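You operate a simulated robot arm through the tools that you are given. There is no shell and no other tool. Be economical: measure what you need, move in short steps, check, and stop when the job is done.

You run a simulated robot arm. Do the job below in one go: nothing can be reset, and whatever is moved stays where it is left.

## Task
Lift the pot off the lime saucer, wipe the crust away and stand it back.
Fine: wipe with the small purple cloth; cloth back; saucer and small aloe pot stay where they stand.

Only the result counts: the job must be done as asked and must still hold three seconds after the hand-in. Knocking over, shifting, dropping, spilling or breaking anything else fails it. Flat cloth is picked up by pressing the open fingertips on it (5 to 10 N) and closing them slowly along it; thin cloth reads only 2 to 8 mm in the jaws.

## Robot
A 7-joint arm with a two-finger parallel gripper, fixed in place. Base frame: the origin is at the foot of the arm, x ahead of it, y to its left, z up. Readings come in m, rad, newtons and seconds.
With the tool pointing down near the work surface it reaches from about 0.32 to 0.74 m from the base axis. Its first joint turns from -2.007 to 2.007 rad. Payload 3.91 kg.
The TCP is the grasp point between the finger pads, 0.03 m short of the fingertips. In the tool frame z runs along the fingers and y along their closing line. Largest opening 0.11 m; finger width 0.02, thickness 0.01; the body of the gripper, 0.048 by 0.112 m, starts 0.055 m behind the TCP.
Orientation is told as [roll, pitch, yaw] about the base's x, y, z axes, in that order, counted from this pose: with the fingers straight down and closing along the base's y, the tool's x points along the base's -x, its y along +y and its z along -z.

## Interface
- The arm moves only by the tool jog_arm. Its argument "deltas" is a list of rows, each an object (a shift or turn left out is 0, a gripper value left out holds the last) with "hand": the finger opening in m, from 0 to 0.11; "offset": the shift along the tool's x, y, z in m, a list of three; "rot": the turn, a rotation vector about the tool's x, y, z in rad, a list of three. In form: [{"hand": hand, "offset": [tx, ty, tz], "rot": [rx, ry, rz]}, ...]. A call has 1 to 10 rows; each row is the pose to reach, as a shift and turn from the pose commanded when the call began, along the tool's axes at that moment. Rows are played at 5 a second. More than 0.05 m and 0.15 rad between two rows, or a gripper value outside its range, and nothing of the call is played. Where a pose cannot be reached the arm comes as near as it can. A force on the tool above 40 N (or 10 N above the force at the start of the call, whichever is more), or a blocked arm, ends the call early, and 0.2 s more pass. The fingers move at their own pace (about 0.108 m/s each) and stop on an object; they squeeze with about 36 N. The grip force told is the motor's: it shows also when the fingers shut on nothing. Time passes only in rows, and 0.2 s behind the last, so rows that repeat a pose let the fingers close. It gives the time, the measured TCP pose, the force on the tool (base axes), the opening and the grip force at its end, in the units of the frame above (readings bear some noise), and new pictures: "show" is both (left out), scene, wrist or none.
- Cameras (640 x 400 px; columns grow to the right, rows downward): "scene" is fixed at [0.2193, 0.5, 1.6515]; the picture's right is [-0.99, 0.14, 0.00], its down [0.14, 0.96, -0.24] and it looks along [-0.03, -0.24, -0.97] (base axes); focal length 317 px, centre (320, 200). "wrist" rides on the gripper at [0.072, 0.017, -0.103] in the tool frame; the picture's right is [-0.23, 0.97, 0.00], its down [-0.76, -0.18, -0.62] and it looks along [-0.61, -0.14, 0.78] (tool axes); focal length 222 px, centre (320, 200). There is no depth. A picture from a camera that has moved, and an enlarged one, comes with that camera's place and axes in the base frame and with its lens.
- lift_body(by): slides the trunk up (or, below 0, down) by that many m; the arm rides with it, the base frame stays. It gives what a move gives, with no picture.
- enlarge(camera, box): a new picture of the part [left, top, right, bottom] of that camera's present view, enlarged. No time passes.
- hand_in(): hands the job in; it is judged then, once.

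Go step by step. Nothing tells you positions but the pictures and the camera data: compare them with the known pose of the tool, close in by small moves and look again before you grip or let go. The budget is 120 turns and 170 pictures, counting those below and the enlarged ones. Unless the task says otherwise, let go and move clear before handing in, and close with one line.

The tools are called after "Request:" by a JSON object that holds its "fn" and its "kwargs". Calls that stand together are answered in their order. jog_arm: Moves the arm, as the interface text tells. Its arguments: {"type":"object","properties":{"deltas":{"type":"array"},"show":{"type":"string","enum":["both","scene","wrist","none"]}},"required":["deltas"]} The other tools are called the same way: lift_body (by) slides the trunk up or down; enlarge (camera, box) takes an enlarged picture of a part of a camera's view; hand_in () hands the job in.

At the start:

```text
clock: 0.0
tcp_pos: [0.2964, 0.2665, 1.2314]
tcp_rot: [0.0, 0.0, 0.002]
ft_force: [-0.5, 1.0, 0.0]
finger_gap: 0.1099
grip_force: 0.2
trunk travel left (down, up): [-0.85, 0.14]
```

scene: 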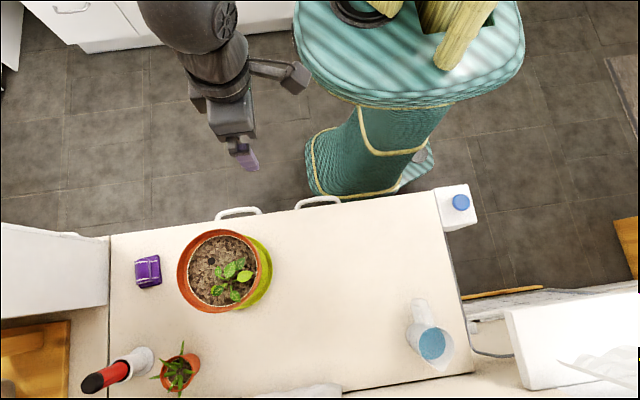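
wrist: 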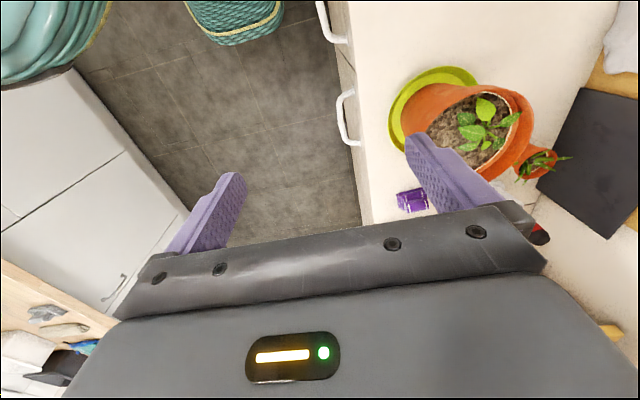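

I see the large pot on the lime saucer, a folded purple cloth, and a small aloe pot close by. I'll take enlarged views before measuring.

Request:
{"fn": "enlarge", "kwargs": {"camera": "scene", "box": [110, 210, 310, 335]}}

Request:
{"fn": "enlarge", "kwargs": {"camera": "scene", "box": [70, 320, 230, 400]}}

Request:
{"fn": "enlarge", "kwargs": {"camera": "wrist", "box": [370, 50, 610, 200]}}

```text
3.20 times, centred on (210, 272) of scene
camera zoom: at [0.2193, 0.5, 1.6515], right [-0.99, 0.14, 0.0], down [0.14, 0.96, -0.24], along [-0.03, -0.24, -0.97], focal length 1014 px, centre (672, -32)
```

zoom: 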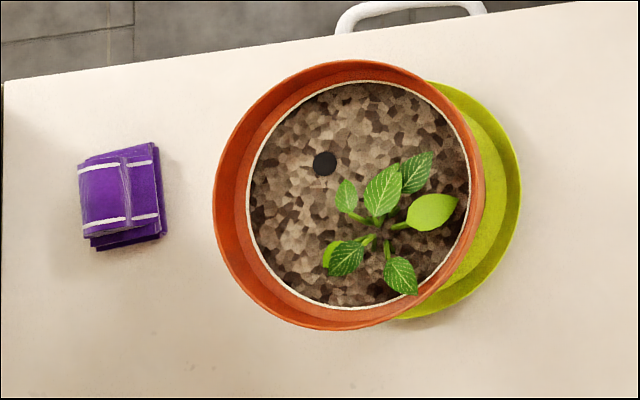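

```text
4.00 times, centred on (150, 360) of scene
camera zoom: at [0.2193, 0.5, 1.6515], right [-0.99, 0.14, 0.0], down [0.14, 0.96, -0.24], along [-0.03, -0.24, -0.97], focal length 1268 px, centre (1000, -440)
```

zoom: 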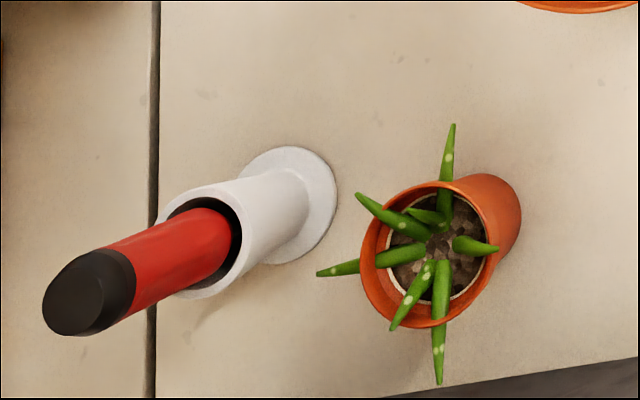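

```text
2.67 times, centred on (490, 125) of wrist
camera zoom: at [0.2241, 0.2819, 1.3357], right [0.23, 0.97, 0.0], down [0.76, -0.18, 0.62], along [0.61, -0.14, -0.78], focal length 592 px, centre (-133, 400)
```

zoom: 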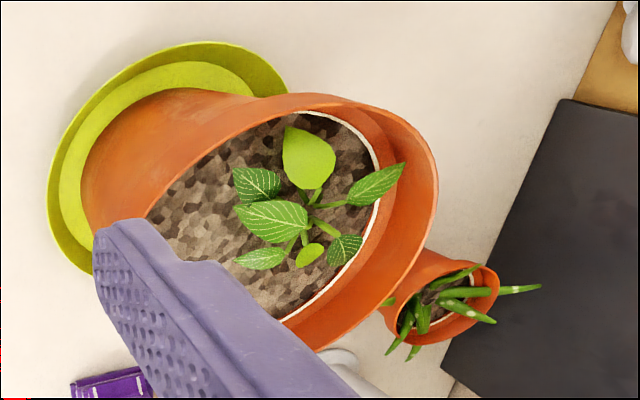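

The pot seems to stand near (0.42, 0.46) with its rim around z≈1.02 and the cloth near (0.61, 0.43). I'll turn and lower the hand for a side view of the pot.

Request:
{"fn": "jog_arm", "kwargs": {"deltas": [{"offset": [0.01, -0.01, 0.02], "rot": [0, 0, -0.14]}, {"offset": [0.02, -0.02, 0.04], "rot": [0, 0, -0.28]}, {"offset": [0.03, -0.03, 0.06], "rot": [0, 0, -0.42]}, {"offset": [0.04, -0.04, 0.08], "rot": [0, 0, -0.56]}, {"offset": [0.04, -0.04, 0.1], "rot": [0, 0, -0.7]}, {"offset": [0.04, -0.04, 0.12], "rot": [0, 0, -0.8]}]}}

```text
clock: 1.4
tcp_pos: [0.2555, 0.2253, 1.1098]
tcp_rot: [0.0, 0.0, 0.803]
ft_force: [-0.2, 0.7, 0.3]
finger_gap: 0.1101
grip_force: 0.0
trunk travel left (down, up): [-0.85, 0.14]
camera wrist: at [0.1928, 0.1844, 1.2154], right [-0.54, 0.84, 0.0], down [0.66, 0.42, 0.62], along [0.52, 0.34, -0.78], focal length 222 px, centre (320, 200)
```

scene: 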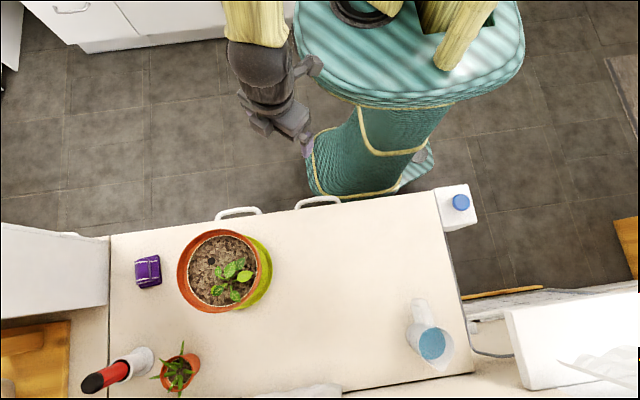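
wrist: 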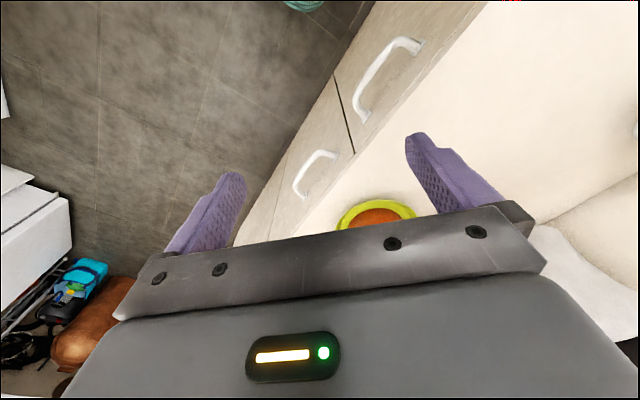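

The wrist view is upside down, so objects show in its upper half. I'll tilt the tool forward for a side view of the pot.

Request:
{"fn": "jog_arm", "kwargs": {"deltas": [{"rot": [0, -0.14, 0]}, {"rot": [0, -0.28, 0]}, {"rot": [0, -0.42, 0]}, {"rot": [0, -0.56, 0]}, {"rot": [0, -0.7, 0]}, {"rot": [0, -0.84, 0]}, {"rot": [0, -0.98, 0]}], "show": "wrist"}}

```text
clock: 3.0
tcp_pos: [0.3229, 0.3607, 1.098]
tcp_rot: [-0.004, -0.98, 0.805]
ft_force: [0.0, 0.0, 0.2]
finger_gap: 0.1101
grip_force: 0.2
out of reach, approached as far as the arm can: row 1, 2, 3, 4, 5, 6, 7
trunk travel left (down, up): [-0.85, 0.14]
camera wrist: at [0.2227, 0.281, 1.0963], right [-0.61, 0.77, 0.19], down [0.06, -0.19, 0.98], along [0.79, 0.61, 0.07], focal length 222 px, centre (320, 200)
```

wrist: 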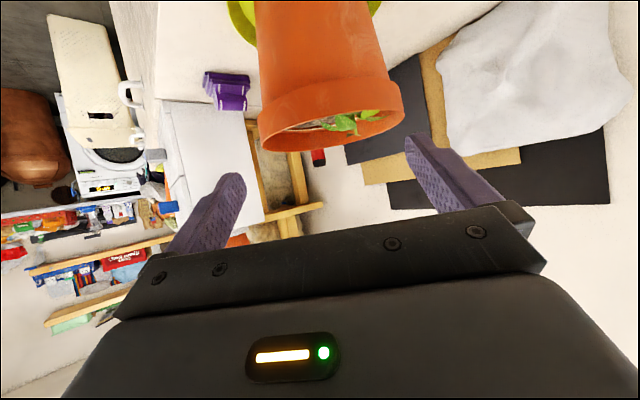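

Now I can see the pot side-on: a tapered body with a collar rim. I'll enlarge it to measure.

Request:
{"fn": "enlarge", "kwargs": {"camera": "wrist", "box": [190, 0, 430, 150]}}

```text
2.67 times, centred on (310, 75) of wrist
camera zoom: at [0.2227, 0.281, 1.0963], right [-0.61, 0.77, 0.19], down [0.06, -0.19, 0.98], along [0.79, 0.61, 0.07], focal length 592 px, centre (347, 533)
```

zoom: 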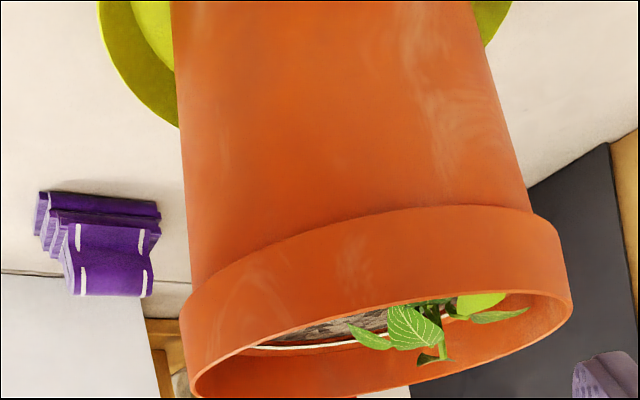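

The rim's centre is about (0.407, 0.459) at z≈1.04, with an outer diameter near 0.16, so only a grip on the rim wall will do. I'll straighten the tool and rise first.

Request:
{"fn": "jog_arm", "kwargs": {"deltas": [{"offset": [-0.02, 0, -0.015], "rot": [0, 0.14, 0]}, {"offset": [-0.04, 0, -0.03], "rot": [0, 0.28, 0]}, {"offset": [-0.06, 0, -0.045], "rot": [0, 0.42, 0]}, {"offset": [-0.083, 0, -0.056], "rot": [0, 0.56, 0]}, {"offset": [-0.083, 0, -0.056], "rot": [0, 0.7, 0]}, {"offset": [-0.083, 0, -0.056], "rot": [0, 0.84, 0]}, {"offset": [-0.083, 0, -0.056], "rot": [0, 0.98, 0]}], "show": "none"}}

```text
clock: 4.6
tcp_pos: [0.3292, 0.3579, 1.1979]
tcp_rot: [0.0, 0.001, 0.8]
ft_force: [-0.6, -0.1, 0.4]
finger_gap: 0.1101
grip_force: 0.1
trunk travel left (down, up): [-0.85, 0.14]
```

Next I turn so the fingers close along the pot's radius and move above the near rim.

Request:
{"fn": "jog_arm", "kwargs": {"deltas": [{"offset": [-0.005, 0.001, 0], "rot": [0, 0, 0.15]}, {"offset": [-0.01, 0.002, 0], "rot": [0, 0, 0.3]}, {"offset": [-0.015, 0.003, 0], "rot": [0, 0, 0.45]}, {"offset": [-0.02, 0.004, 0], "rot": [0, 0, 0.6]}, {"offset": [-0.025, 0.005, 0], "rot": [0, 0, 0.75]}, {"offset": [-0.03, 0.006, 0], "rot": [0, 0, 0.9]}, {"offset": [-0.035, 0.007, 0], "rot": [0, 0, 1.05]}, {"offset": [-0.04, 0.008, 0], "rot": [0, 0, 1.2]}, {"offset": [-0.045, 0.009, 0], "rot": [0, 0, 1.35]}, {"offset": [-0.05, 0.011, 0], "rot": [0, 0, 1.5]}]}}

```text
clock: 6.8
tcp_pos: [0.3559, 0.4022, 1.197]
tcp_rot: [-0.001, 0.001, -0.703]
ft_force: [-1.0, 0.9, -0.6]
finger_gap: 0.11
grip_force: 0.1
trunk travel left (down, up): [-0.85, 0.14]
camera wrist: at [0.3116, 0.4603, 1.3025], right [0.8, 0.6, 0.0], down [0.47, -0.63, 0.62], along [0.37, -0.5, -0.78], focal length 222 px, centre (320, 200)
```

scene: 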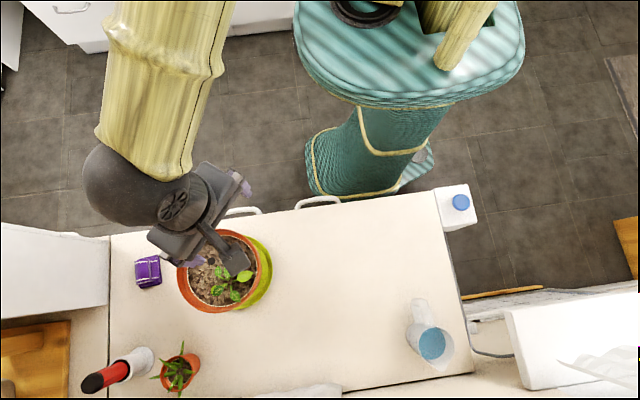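
wrist: 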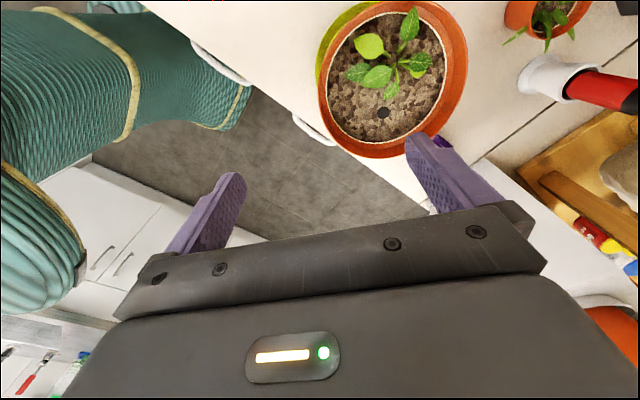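

Request:
{"fn": "enlarge", "kwargs": {"camera": "wrist", "box": [270, 0, 510, 165]}}

```text
2.42 times, centred on (390, 82) of wrist
camera zoom: at [0.3116, 0.4603, 1.3025], right [0.8, 0.6, 0.0], down [0.47, -0.63, 0.62], along [0.37, -0.5, -0.78], focal length 538 px, centre (150, 485)
```

zoom: 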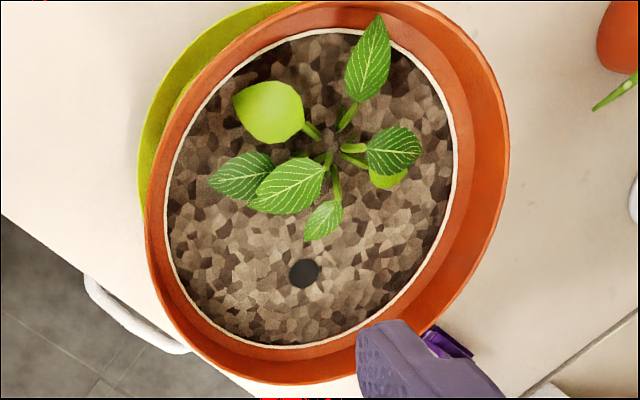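

I place the rim centre at about (0.404, 0.457) with radius 0.078. I'll narrow the fingers to keep off the leaves, descend to just above the rim, and look.

Request:
{"fn": "jog_arm", "kwargs": {"deltas": [{"hand": 0.05, "offset": [0, 0, 0]}, {"offset": [0, 0, 0]}, {"offset": [0, 0, 0.035]}, {"offset": [0, 0, 0.07]}, {"offset": [0, 0, 0.1]}]}}

Request:
{"fn": "enlarge", "kwargs": {"camera": "wrist", "box": [190, 20, 510, 220]}}

Request:
{"fn": "enlarge", "kwargs": {"camera": "scene", "box": [160, 200, 300, 320]}}

```text
clock: 8.0
tcp_pos: [0.3526, 0.401, 1.0978]
tcp_rot: [0.0, 0.0, -0.7]
ft_force: [-0.3, 0.2, 0.5]
finger_gap: 0.0503
grip_force: 0.0
trunk travel left (down, up): [-0.85, 0.14]
camera wrist: at [0.3093, 0.4594, 1.2012], right [0.8, 0.6, 0.0], down [0.47, -0.63, 0.62], along [0.37, -0.5, -0.78], focal length 222 px, centre (320, 200)
```

scene: 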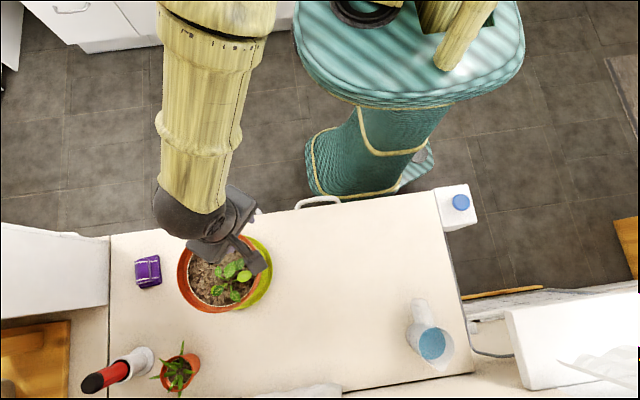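
wrist: 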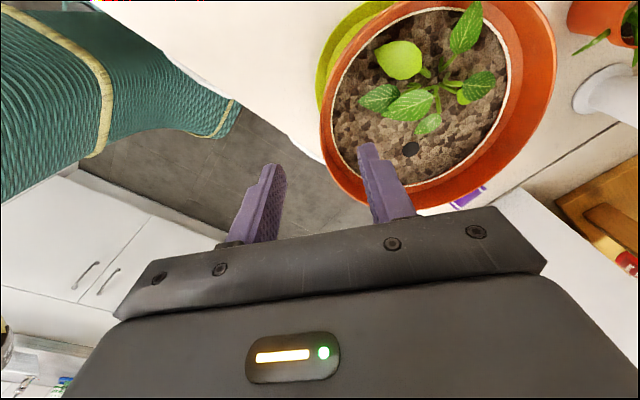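

```text
2.00 times, centred on (350, 120) of wrist
camera zoom: at [0.3093, 0.4594, 1.2012], right [0.8, 0.6, 0.0], down [0.47, -0.63, 0.62], along [0.37, -0.5, -0.78], focal length 444 px, centre (260, 360)
```

zoom: 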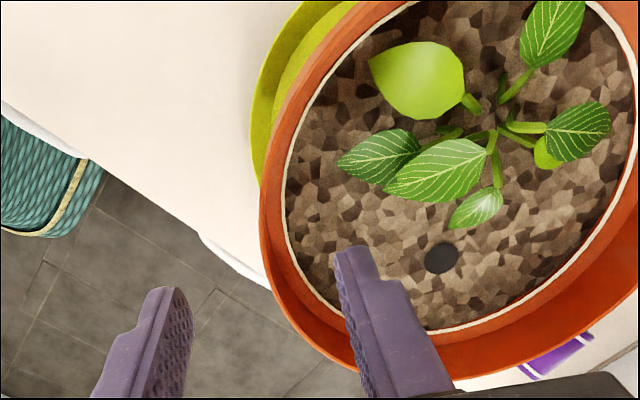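

```text
3.33 times, centred on (230, 260) of scene
camera zoom: at [0.2193, 0.5, 1.6515], right [-0.99, 0.14, 0.0], down [0.14, 0.96, -0.24], along [-0.03, -0.24, -0.97], focal length 1056 px, centre (620, 0)
```

zoom: 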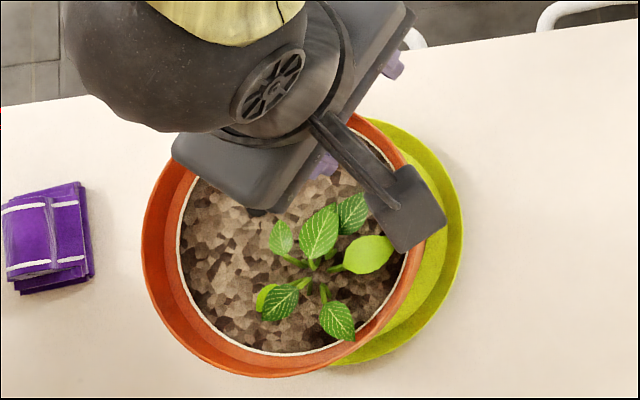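

The fingers straddle the wall by my estimate. I'll lower them slowly around the rim, watching force.

Request:
{"fn": "jog_arm", "kwargs": {"deltas": [{"offset": [0, 0, 0.01]}, {"offset": [0, 0, 0.02]}, {"offset": [0, 0, 0.03]}, {"offset": [0, 0, 0.035]}], "show": "wrist"}}

Request:
{"fn": "enlarge", "kwargs": {"camera": "wrist", "box": [190, 20, 510, 220]}}

```text
clock: 9.0
tcp_pos: [0.3551, 0.3994, 1.0618]
tcp_rot: [-0.001, 0.001, -0.701]
ft_force: [-0.1, 0.5, 0.1]
finger_gap: 0.0502
grip_force: 0.0
trunk travel left (down, up): [-0.85, 0.14]
camera wrist: at [0.3105, 0.4589, 1.167], right [0.8, 0.6, 0.0], down [0.47, -0.63, 0.62], along [0.37, -0.5, -0.78], focal length 222 px, centre (320, 200)
```

wrist: 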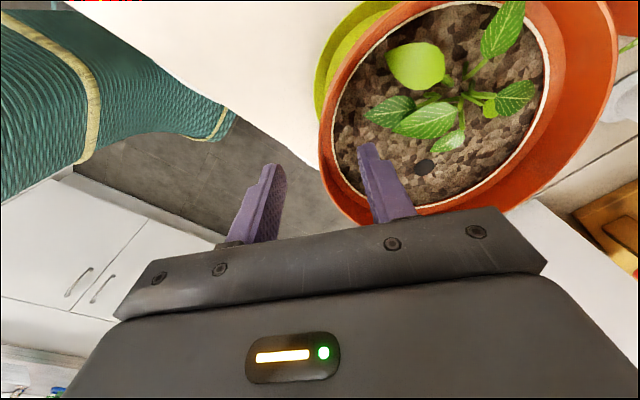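

```text
2.00 times, centred on (350, 120) of wrist
camera zoom: at [0.3105, 0.4589, 1.167], right [0.8, 0.6, 0.0], down [0.47, -0.63, 0.62], along [0.37, -0.5, -0.78], focal length 444 px, centre (260, 360)
```

zoom: 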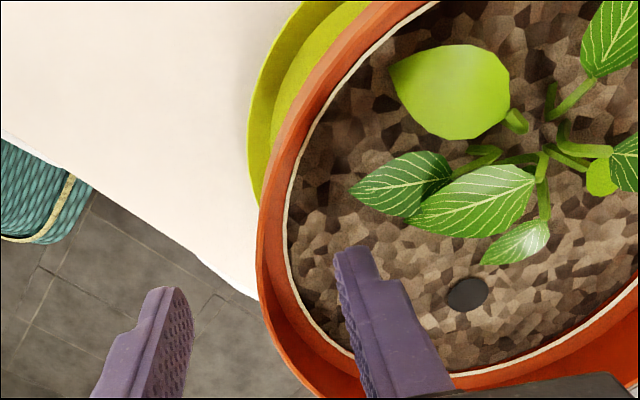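

The rim wall runs between the fingers, with no contact so far. I'll go a bit deeper, still checking force.

Request:
{"fn": "jog_arm", "kwargs": {"deltas": [{"offset": [0, 0, 0.004]}, {"offset": [0, 0, 0.008]}, {"offset": [0, 0, 0.012]}], "show": "wrist"}}

Request:
{"fn": "enlarge", "kwargs": {"camera": "wrist", "box": [230, 100, 430, 220]}}

```text
clock: 9.8
tcp_pos: [0.3554, 0.4, 1.0504]
tcp_rot: [-0.001, 0.001, -0.699]
ft_force: [-1.1, 0.1, 0.8]
finger_gap: 0.0504
grip_force: 0.1
trunk travel left (down, up): [-0.85, 0.14]
camera wrist: at [0.3105, 0.4591, 1.1549], right [0.8, 0.6, 0.0], down [0.47, -0.63, 0.62], along [0.37, -0.5, -0.78], focal length 222 px, centre (320, 200)
```

wrist: 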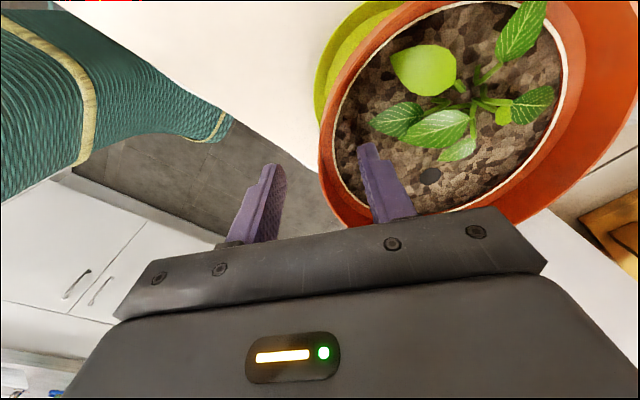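

```text
3.20 times, centred on (330, 160) of wrist
camera zoom: at [0.3105, 0.4591, 1.1549], right [0.8, 0.6, 0.0], down [0.47, -0.63, 0.62], along [0.37, -0.5, -0.78], focal length 711 px, centre (288, 328)
```

zoom: 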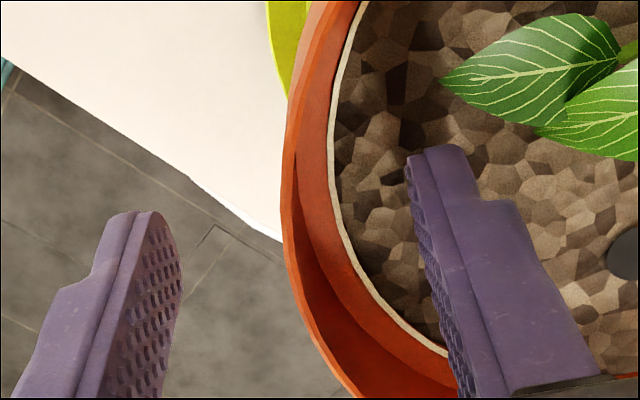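

Request:
{"fn": "jog_arm", "kwargs": {"deltas": [{"offset": [0, 0, 0.004]}, {"offset": [0, 0, 0.008]}, {"offset": [0, 0, 0.011]}], "show": "wrist"}}

Request:
{"fn": "enlarge", "kwargs": {"camera": "wrist", "box": [230, 100, 430, 220]}}

```text
clock: 10.6
tcp_pos: [0.3549, 0.401, 1.0439]
tcp_rot: [0.008, -0.001, -0.699]
ft_force: [-1.0, -1.5, 35.1]
finger_gap: 0.0491
grip_force: 0.0
trunk travel left (down, up): [-0.85, 0.14]
camera wrist: at [0.3098, 0.4583, 1.1485], right [0.8, 0.6, 0.01], down [0.46, -0.63, 0.62], along [0.38, -0.49, -0.78], focal length 222 px, centre (320, 200)
```

wrist: 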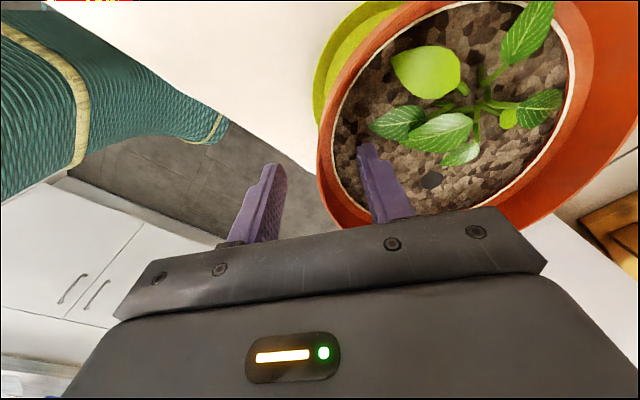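

```text
3.20 times, centred on (330, 160) of wrist
camera zoom: at [0.3098, 0.4583, 1.1485], right [0.8, 0.6, 0.01], down [0.46, -0.63, 0.62], along [0.38, -0.49, -0.78], focal length 711 px, centre (288, 328)
```

zoom: 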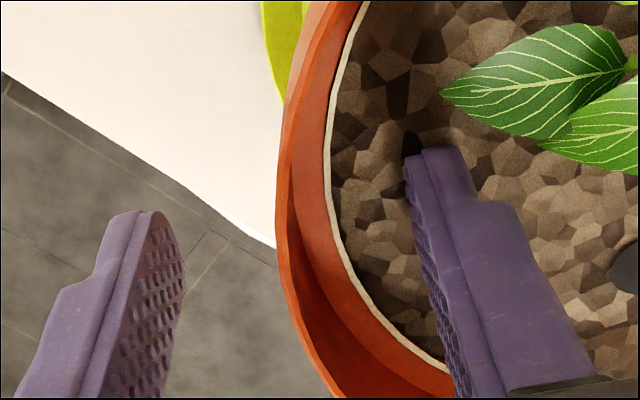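

The inner fingertip touched the soil at about z=1.014. I'll back off a few millimetres and close partway to check centring.

Request:
{"fn": "jog_arm", "kwargs": {"deltas": [{"offset": [0, 0, -0.004]}, {"offset": [0, 0, -0.008]}, {"offset": [0, 0, -0.008], "hand": 0.04}, {"offset": [0, 0, -0.008], "hand": 0.03}, {"offset": [0, 0, -0.008], "hand": 0.025}], "show": "wrist"}}

Request:
{"fn": "enlarge", "kwargs": {"camera": "wrist", "box": [230, 100, 430, 220]}}

```text
clock: 11.8
tcp_pos: [0.3544, 0.4004, 1.0472]
tcp_rot: [-0.001, -0.001, -0.7]
ft_force: [0.2, -0.5, 0.0]
finger_gap: 0.0249
grip_force: 0.1
trunk travel left (down, up): [-0.85, 0.14]
camera wrist: at [0.3107, 0.4584, 1.1516], right [0.8, 0.6, 0.0], down [0.47, -0.63, 0.62], along [0.37, -0.5, -0.78], focal length 222 px, centre (320, 200)
```

wrist: 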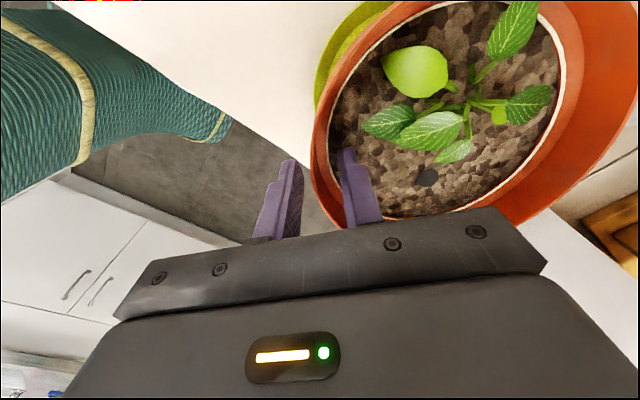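

```text
3.20 times, centred on (330, 160) of wrist
camera zoom: at [0.3107, 0.4584, 1.1516], right [0.8, 0.6, 0.0], down [0.47, -0.63, 0.62], along [0.37, -0.5, -0.78], focal length 711 px, centre (288, 328)
```

zoom: 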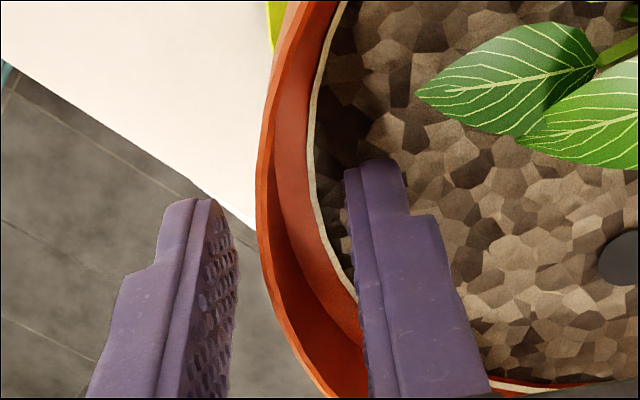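

The pot seems to have slid a few millimetres toward the hand, so the wall is off-centre. I'll check the saucer in the scene view.

Request:
{"fn": "enlarge", "kwargs": {"camera": "scene", "box": [160, 200, 300, 320]}}

Request:
{"fn": "enlarge", "kwargs": {"camera": "scene", "box": [110, 210, 310, 335]}}

```text
3.33 times, centred on (230, 260) of scene
camera zoom: at [0.2193, 0.5, 1.6515], right [-0.99, 0.14, 0.0], down [0.14, 0.96, -0.24], along [-0.03, -0.24, -0.97], focal length 1056 px, centre (620, 0)
```

zoom: 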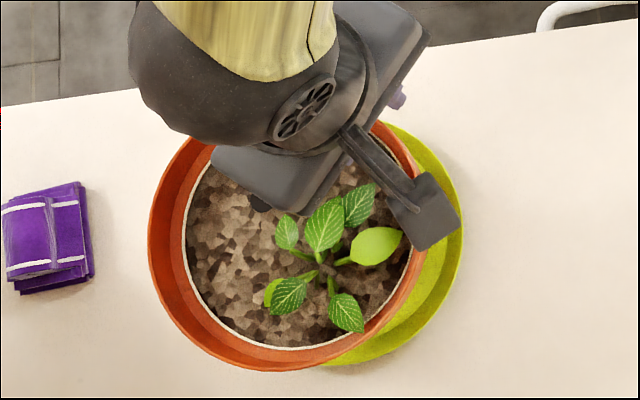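

```text
3.20 times, centred on (210, 272) of scene
camera zoom: at [0.2193, 0.5, 1.6515], right [-0.99, 0.14, 0.0], down [0.14, 0.96, -0.24], along [-0.03, -0.24, -0.97], focal length 1014 px, centre (672, -32)
```

zoom: 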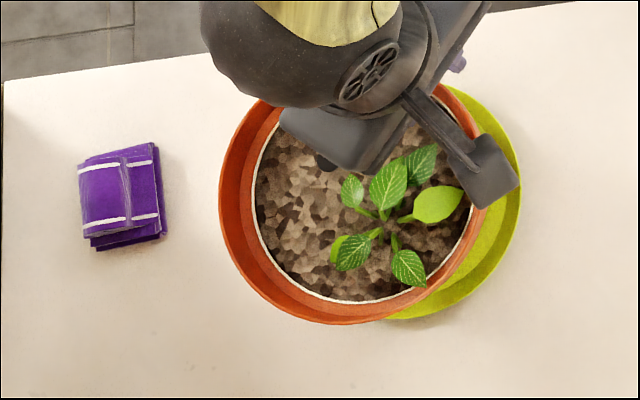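

The saucer hasn't moved; only the pot slid a few millimetres inside it. I'll shift the hand 8 mm inward and close gently.

Request:
{"fn": "jog_arm", "kwargs": {"deltas": [{"offset": [0, 0.004, 0]}, {"offset": [0, 0.008, 0]}, {"offset": [0, 0.008, 0], "hand": 0.018}, {"offset": [0, 0.008, 0], "hand": 0.014}], "show": "wrist"}}

Request:
{"fn": "enlarge", "kwargs": {"camera": "wrist", "box": [230, 100, 430, 220]}}

```text
clock: 12.8
tcp_pos: [0.3604, 0.4072, 1.0467]
tcp_rot: [0.0, 0.0, -0.701]
ft_force: [-1.6, -1.7, -0.9]
finger_gap: 0.015
grip_force: 0.8
trunk travel left (down, up): [-0.85, 0.14]
camera wrist: at [0.3157, 0.465, 1.1521], right [0.8, 0.6, 0.0], down [0.47, -0.63, 0.62], along [0.37, -0.5, -0.78], focal length 222 px, centre (320, 200)
```

wrist: 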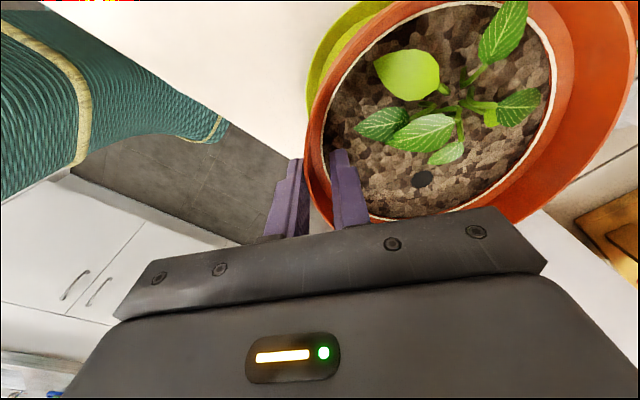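

```text
3.20 times, centred on (330, 160) of wrist
camera zoom: at [0.3157, 0.465, 1.1521], right [0.8, 0.6, 0.0], down [0.47, -0.63, 0.62], along [0.37, -0.5, -0.78], focal length 711 px, centre (288, 328)
```

zoom: 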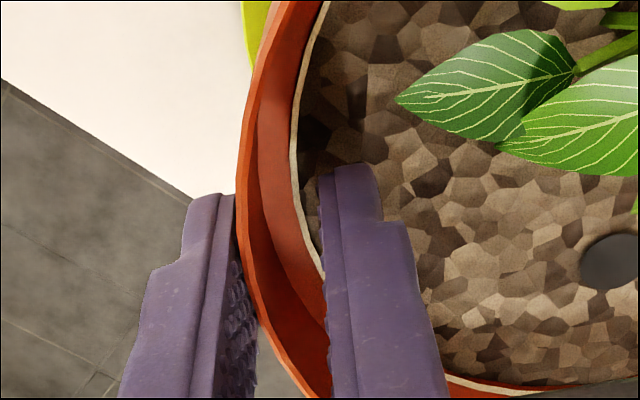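

Both pads are at the wall, gap 15 mm. I'll close fully.

Request:
{"fn": "jog_arm", "kwargs": {"deltas": [{"hand": 0.01}, {"hand": 0.005}, {"hand": 0.0}, {"hand": 0.0}], "show": "scene"}}

Request:
{"fn": "enlarge", "kwargs": {"camera": "scene", "box": [110, 210, 310, 335]}}

```text
clock: 13.8
tcp_pos: [0.3599, 0.4072, 1.0483]
tcp_rot: [0.001, -0.001, -0.701]
ft_force: [-0.2, 2.1, 5.0]
finger_gap: 0.0096
grip_force: 35.7
trunk travel left (down, up): [-0.85, 0.14]
```

scene: 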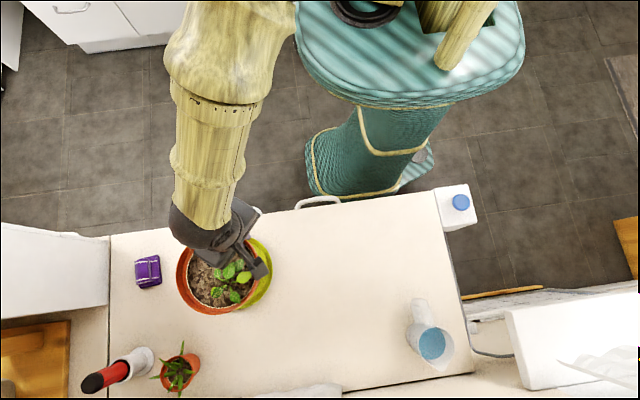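

```text
3.20 times, centred on (210, 272) of scene
camera zoom: at [0.2193, 0.5, 1.6515], right [-0.99, 0.14, 0.0], down [0.14, 0.96, -0.24], along [-0.03, -0.24, -0.97], focal length 1014 px, centre (672, -32)
```

zoom: 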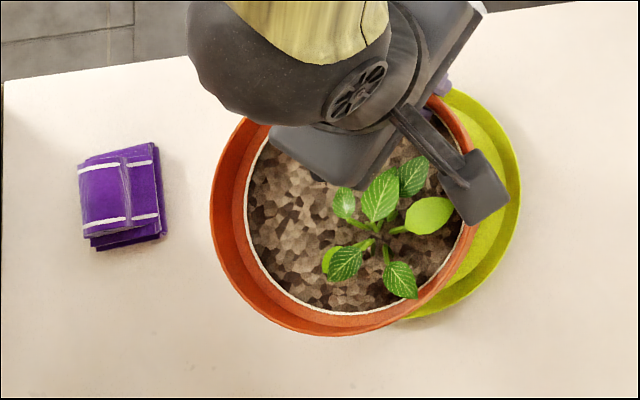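

The grip is firm on a 9.6 mm wall and the saucer is in place. Now a gentle trial lift of 2 cm.

Request:
{"fn": "jog_arm", "kwargs": {"deltas": [{"offset": [0, 0, -0.004]}, {"offset": [0, 0, -0.008]}, {"offset": [0, 0, -0.012]}, {"offset": [0, 0, -0.016]}, {"offset": [0, 0, -0.02]}]}}

Request:
{"fn": "enlarge", "kwargs": {"camera": "scene", "box": [110, 210, 310, 335]}}

```text
clock: 15.0
tcp_pos: [0.3599, 0.4063, 1.0663]
tcp_rot: [-0.006, 0.0, -0.701]
ft_force: [-0.4, 0.4, -10.4]
finger_gap: 0.0064
grip_force: 36.0
trunk travel left (down, up): [-0.85, 0.14]
camera wrist: at [0.3159, 0.4652, 1.171], right [0.8, 0.6, -0.01], down [0.47, -0.62, 0.62], along [0.37, -0.5, -0.78], focal length 222 px, centre (320, 200)
```

scene: 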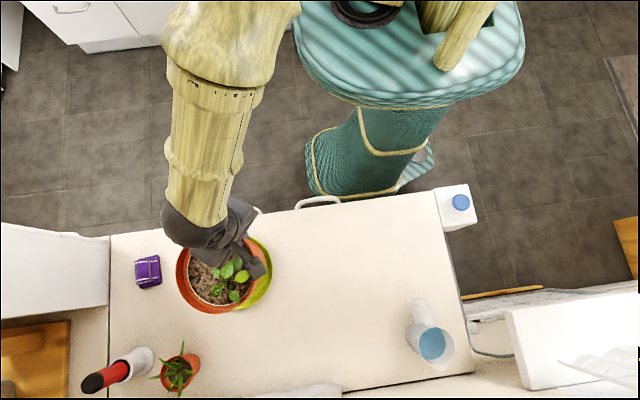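
wrist: 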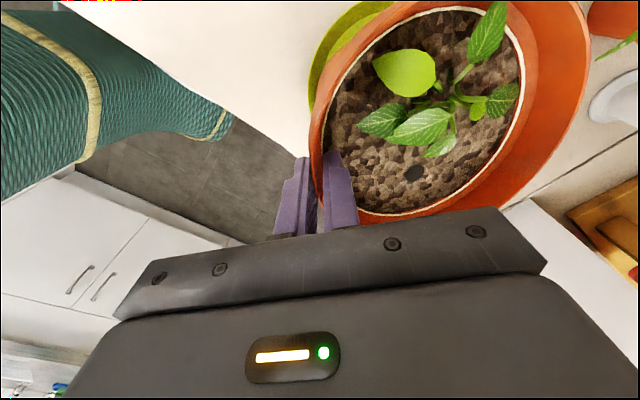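

```text
3.20 times, centred on (210, 272) of scene
camera zoom: at [0.2193, 0.5, 1.6515], right [-0.99, 0.14, 0.0], down [0.14, 0.96, -0.24], along [-0.03, -0.24, -0.97], focal length 1014 px, centre (672, -32)
```

zoom: 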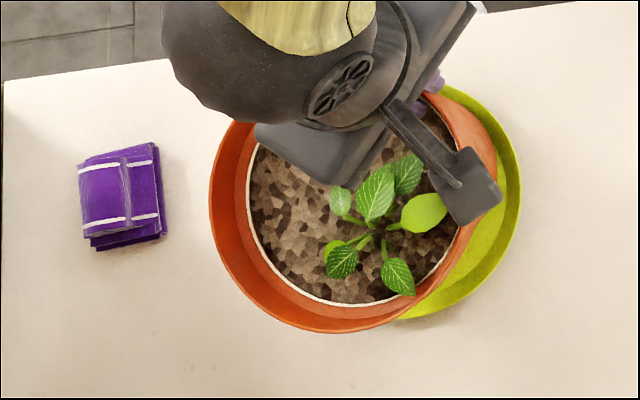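

The near side came up but the pot tilts (about 10 N on the hand). I'll lift another 1.5 cm slowly to learn whether the far side leaves the saucer.

Request:
{"fn": "jog_arm", "kwargs": {"deltas": [{"offset": [0, 0, -0.004]}, {"offset": [0, 0, -0.008]}, {"offset": [0, 0, -0.012]}]}}

Request:
{"fn": "enlarge", "kwargs": {"camera": "scene", "box": [110, 210, 310, 335]}}

```text
clock: 15.8
tcp_pos: [0.3613, 0.4072, 1.0795]
tcp_rot: [-0.001, 0.0, -0.699]
ft_force: [0.3, -0.3, -10.8]
finger_gap: 0.0064
grip_force: 36.0
trunk travel left (down, up): [-0.85, 0.14]
camera wrist: at [0.3162, 0.4658, 1.1837], right [0.8, 0.6, 0.0], down [0.47, -0.63, 0.62], along [0.37, -0.5, -0.78], focal length 222 px, centre (320, 200)
```

scene: 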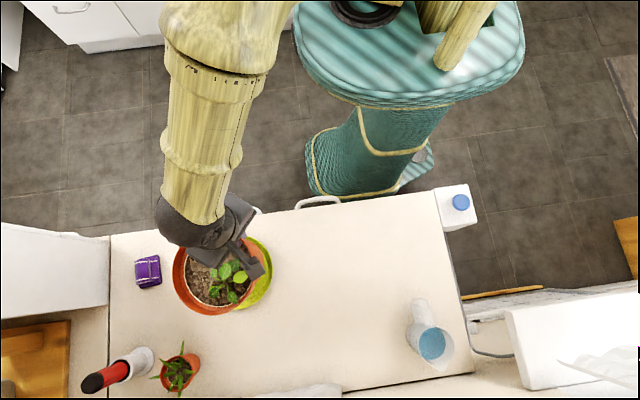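
wrist: 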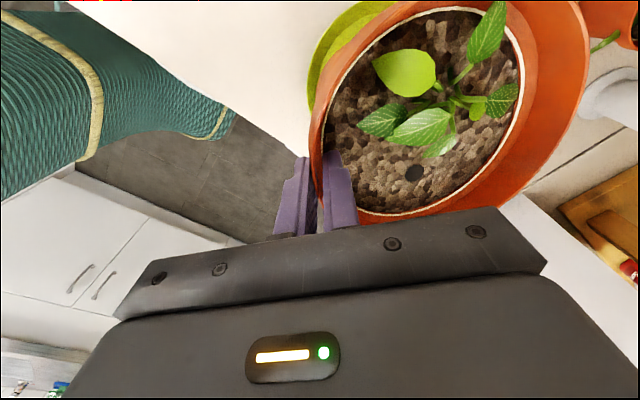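

```text
3.20 times, centred on (210, 272) of scene
camera zoom: at [0.2193, 0.5, 1.6515], right [-0.99, 0.14, 0.0], down [0.14, 0.96, -0.24], along [-0.03, -0.24, -0.97], focal length 1014 px, centre (672, -32)
```

zoom: 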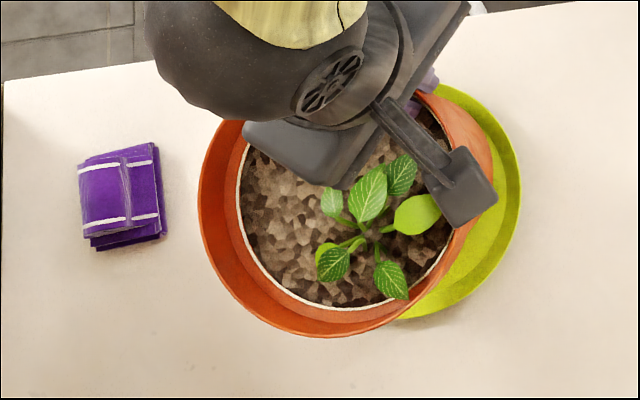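

The pot now hangs free (about 1.1 kg) with only a few degrees of tilt, and is holding steady. I'll raise it more and carry it to clear table space at about (0.19, 0.54).

Request:
{"fn": "jog_arm", "kwargs": {"deltas": [{"offset": [0, 0, -0.01]}, {"offset": [0, 0, -0.02]}, {"offset": [0, 0, -0.03]}, {"offset": [0, 0, -0.04]}, {"offset": [0, 0, -0.045]}, {"offset": [0.01, -0.004, -0.045]}, {"offset": [0.025, -0.009, -0.045]}, {"offset": [0.045, -0.016, -0.045]}, {"offset": [0.065, -0.024, -0.045]}, {"offset": [0.085, -0.031, -0.045]}], "show": "scene"}}

Request:
{"fn": "enlarge", "kwargs": {"camera": "scene", "box": [140, 200, 360, 337]}}

```text
clock: 18.0
tcp_pos: [0.2765, 0.4379, 1.1245]
tcp_rot: [-0.001, 0.001, -0.7]
ft_force: [-0.1, 0.6, -9.8]
finger_gap: 0.0062
grip_force: 36.0
trunk travel left (down, up): [-0.85, 0.14]
```

scene: 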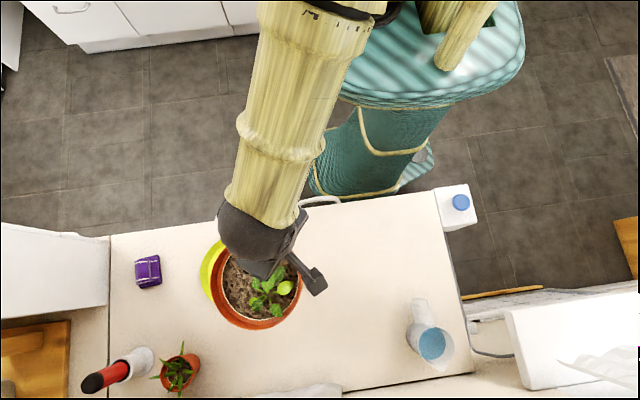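

```text
2.91 times, centred on (250, 268) of scene
camera zoom: at [0.2193, 0.5, 1.6515], right [-0.99, 0.14, 0.0], down [0.14, 0.96, -0.24], along [-0.03, -0.24, -0.97], focal length 922 px, centre (524, 1)
```

zoom: 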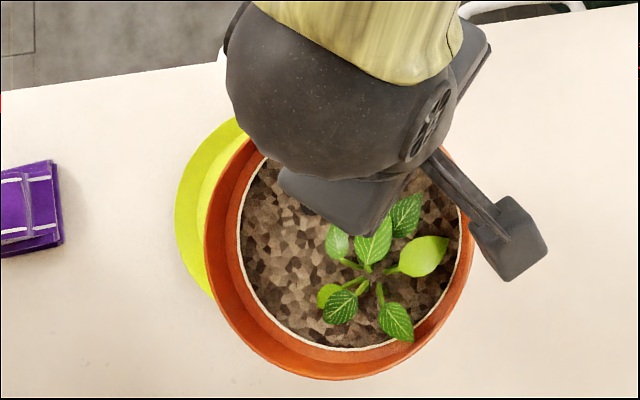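

It's carrying steadily. On to the set-down spot.

Request:
{"fn": "jog_arm", "kwargs": {"deltas": [{"offset": [0.02, -0.007, 0]}, {"offset": [0.04, -0.015, 0]}, {"offset": [0.06, -0.022, 0]}, {"offset": [0.08, -0.03, 0]}, {"offset": [0.1, -0.037, 0]}, {"offset": [0.12, -0.044, 0]}, {"offset": [0.135, -0.05, 0]}, {"offset": [0.135, -0.05, 0]}], "show": "both"}}

Request:
{"fn": "enlarge", "kwargs": {"camera": "scene", "box": [150, 200, 370, 337]}}

```text
clock: 19.8
tcp_pos: [0.1406, 0.4872, 1.1251]
tcp_rot: [-0.001, -0.001, -0.699]
ft_force: [0.7, 0.8, -10.7]
finger_gap: 0.0063
grip_force: 36.5
trunk travel left (down, up): [-0.85, 0.14]
camera wrist: at [0.0964, 0.5461, 1.2297], right [0.8, 0.6, 0.0], down [0.47, -0.63, 0.62], along [0.37, -0.5, -0.78], focal length 222 px, centre (320, 200)
```

scene: 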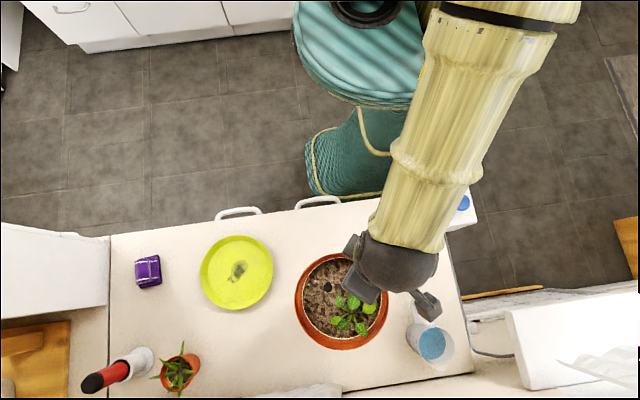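
wrist: 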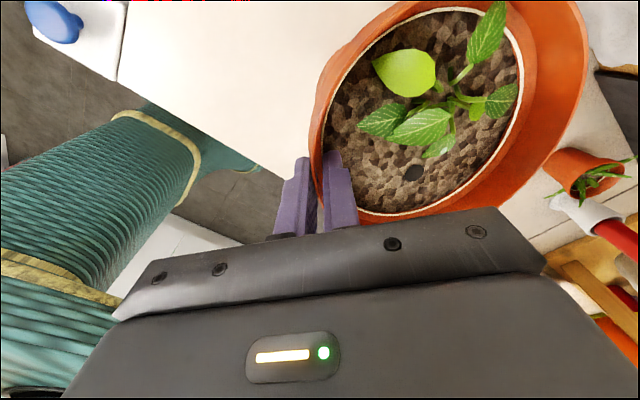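

```text
2.91 times, centred on (260, 268) of scene
camera zoom: at [0.2193, 0.5, 1.6515], right [-0.99, 0.14, 0.0], down [0.14, 0.96, -0.24], along [-0.03, -0.24, -0.97], focal length 922 px, centre (494, 1)
```

zoom: 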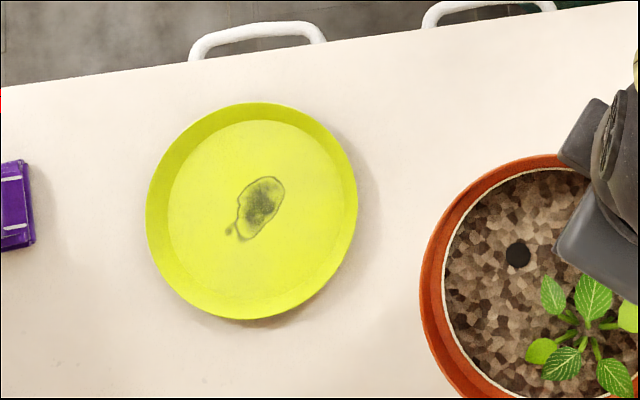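

The crust shows near the middle of the saucer at about (0.407, 0.456), and the saucer centre is about (0.409, 0.457). Now I lower the pot onto the table.

Request:
{"fn": "jog_arm", "kwargs": {"deltas": [{"offset": [0, 0, 0.015]}, {"offset": [0, 0, 0.03]}, {"offset": [0, 0, 0.042]}, {"offset": [0, 0, 0.052]}, {"offset": [0, 0, 0.057]}, {"offset": [0, 0, 0.061]}], "show": "none"}}

```text
clock: 21.2
tcp_pos: [0.1393, 0.4888, 1.0635]
tcp_rot: [-0.002, -0.001, -0.701]
ft_force: [0.3, 0.6, -10.5]
finger_gap: 0.0064
grip_force: 35.7
trunk travel left (down, up): [-0.85, 0.14]
```

Request:
{"fn": "jog_arm", "kwargs": {"deltas": [{"offset": [0, 0, 0.003]}, {"offset": [0, 0, 0.006]}, {"offset": [0, 0, 0.008]}], "show": "none"}}

```text
clock: 22.0
tcp_pos: [0.138, 0.4856, 1.0585]
tcp_rot: [0.003, 0.001, -0.699]
ft_force: [-7.1, -7.5, 19.7]
finger_gap: 0.0064
grip_force: 36.2
trunk travel left (down, up): [-0.85, 0.14]
```

The far bottom edge has touched, so the pot hangs tilted roughly 0.1 rad. I'll back off slightly and level it by turning the hand about its x axis.

Request:
{"fn": "jog_arm", "kwargs": {"deltas": [{"offset": [0, 0, -0.004]}, {"offset": [0, 0, -0.008]}, {"offset": [0, 0, -0.008], "rot": [-0.04, 0, 0]}, {"offset": [0, 0, -0.008], "rot": [-0.08, 0, 0]}, {"offset": [0, 0, -0.008], "rot": [-0.1, 0, 0]}]}}

Request:
{"fn": "enlarge", "kwargs": {"camera": "scene", "box": [280, 230, 440, 360]}}

```text
clock: 23.2
tcp_pos: [0.1403, 0.4879, 1.0637]
tcp_rot: [0.1, -0.001, -0.7]
ft_force: [-0.2, 1.4, -9.9]
finger_gap: 0.0063
grip_force: 35.6
trunk travel left (down, up): [-0.85, 0.14]
camera wrist: at [0.0887, 0.5377, 1.1687], right [0.8, 0.59, 0.1], down [0.43, -0.67, 0.6], along [0.42, -0.44, -0.79], focal length 222 px, centre (320, 200)
```

scene: 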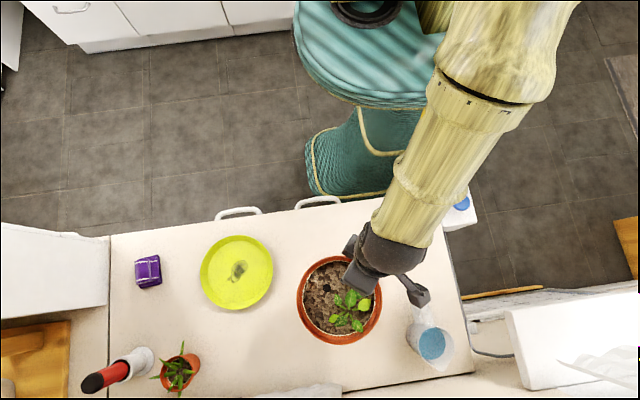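
wrist: 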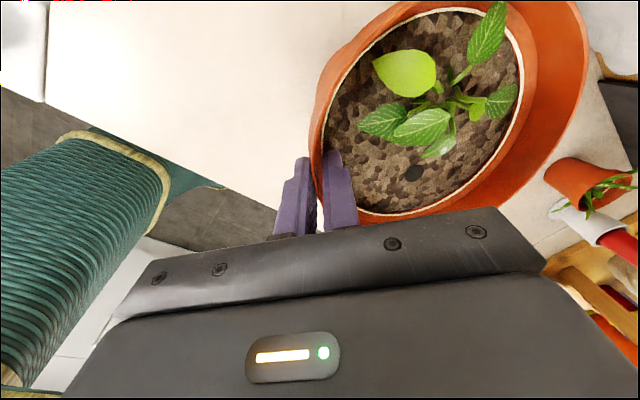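

```text
3.08 times, centred on (360, 295) of scene
camera zoom: at [0.2193, 0.5, 1.6515], right [-0.99, 0.14, 0.0], down [0.14, 0.96, -0.24], along [-0.03, -0.24, -0.97], focal length 975 px, centre (197, -92)
```

zoom: 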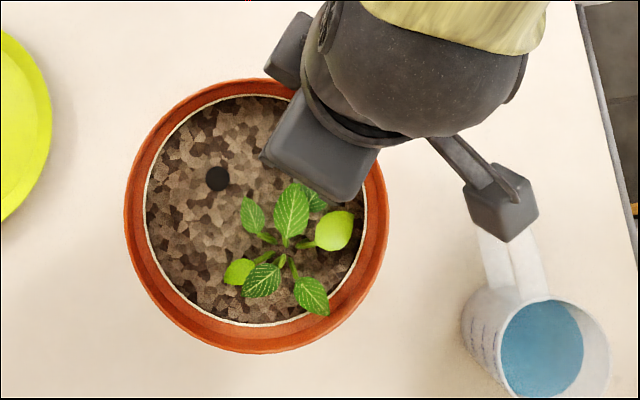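

Now lower it again in small steps, watching the force.

Request:
{"fn": "jog_arm", "kwargs": {"deltas": [{"offset": [0, -0.0004, 0.004]}, {"offset": [0, -0.0008, 0.008]}, {"offset": [0, -0.0012, 0.012]}, {"offset": [0, -0.0015, 0.015]}], "show": "none"}}

```text
clock: 24.2
tcp_pos: [0.1393, 0.4873, 1.0493]
tcp_rot: [0.102, 0.002, -0.701]
ft_force: [-1.6, -1.7, 0.2]
finger_gap: 0.0062
grip_force: 35.8
trunk travel left (down, up): [-0.85, 0.14]
```

Request:
{"fn": "jog_arm", "kwargs": {"deltas": [{"offset": [0, -0.0001, 0.0015]}, {"offset": [0, -0.0003, 0.003]}]}}

Request:
{"fn": "enlarge", "kwargs": {"camera": "scene", "box": [280, 230, 440, 360]}}

```text
clock: 24.8
tcp_pos: [0.1382, 0.4847, 1.0479]
tcp_rot: [0.103, 0.002, -0.7]
ft_force: [-5.7, -6.3, 13.7]
finger_gap: 0.0062
grip_force: 35.8
trunk travel left (down, up): [-0.85, 0.14]
camera wrist: at [0.0878, 0.5355, 1.153], right [0.8, 0.59, 0.1], down [0.43, -0.68, 0.6], along [0.42, -0.44, -0.79], focal length 222 px, centre (320, 200)
```

scene: 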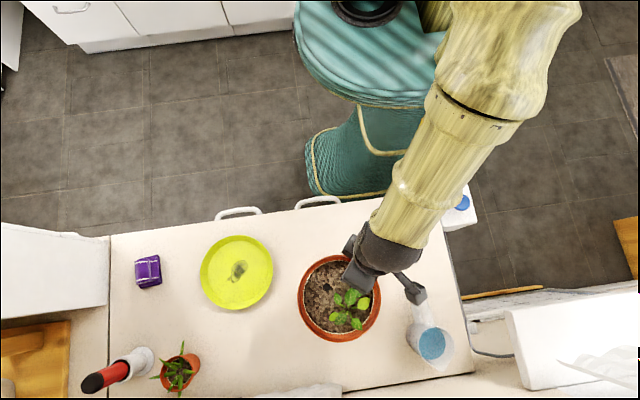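
wrist: 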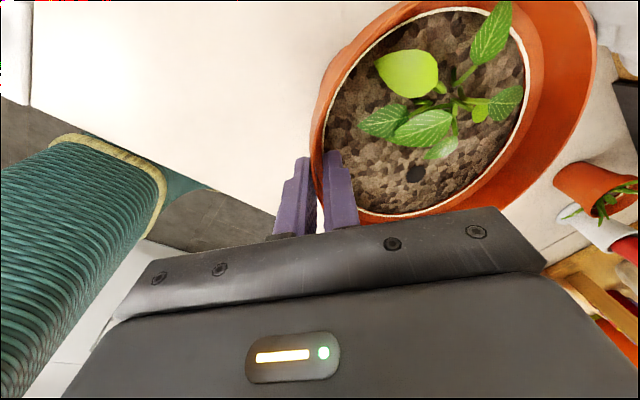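

```text
3.08 times, centred on (360, 295) of scene
camera zoom: at [0.2193, 0.5, 1.6515], right [-0.99, 0.14, 0.0], down [0.14, 0.96, -0.24], along [-0.03, -0.24, -0.97], focal length 975 px, centre (197, -92)
```

zoom: 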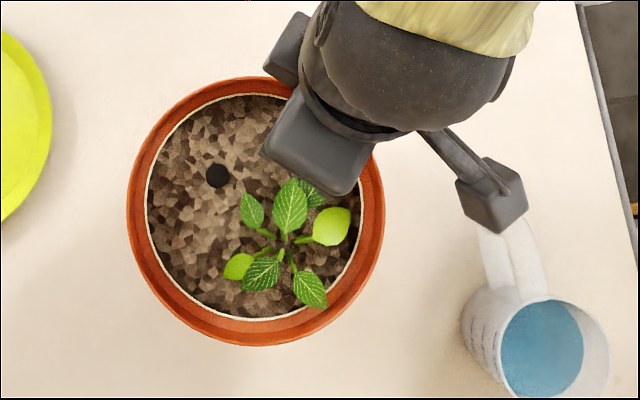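

The far edge still leads a little. I'll back off, tip 0.05 rad more, and lower again.

Request:
{"fn": "jog_arm", "kwargs": {"deltas": [{"offset": [0, 0.0005, -0.005]}, {"offset": [0, 0.0005, -0.005], "rot": [-0.03, 0, 0]}, {"offset": [0, 0.0005, -0.005], "rot": [-0.05, 0, 0]}, {"offset": [0, 0.0005, -0.005], "rot": [-0.05, 0, 0]}], "show": "none"}}

```text
clock: 25.8
tcp_pos: [0.1399, 0.4872, 1.0509]
tcp_rot: [0.148, 0.001, -0.699]
ft_force: [-0.7, -0.1, -9.6]
finger_gap: 0.0061
grip_force: 36.0
trunk travel left (down, up): [-0.85, 0.14]
```

Request:
{"fn": "jog_arm", "kwargs": {"deltas": [{"offset": [0, -0.0005, 0.003]}, {"offset": [0, -0.0009, 0.006]}, {"offset": [0, -0.0012, 0.008]}], "show": "none"}}

```text
clock: 26.6
tcp_pos: [0.14, 0.4862, 1.044]
tcp_rot: [0.151, 0.002, -0.699]
ft_force: [-1.5, -2.2, 8.9]
finger_gap: 0.0063
grip_force: 36.0
trunk travel left (down, up): [-0.85, 0.14]
```

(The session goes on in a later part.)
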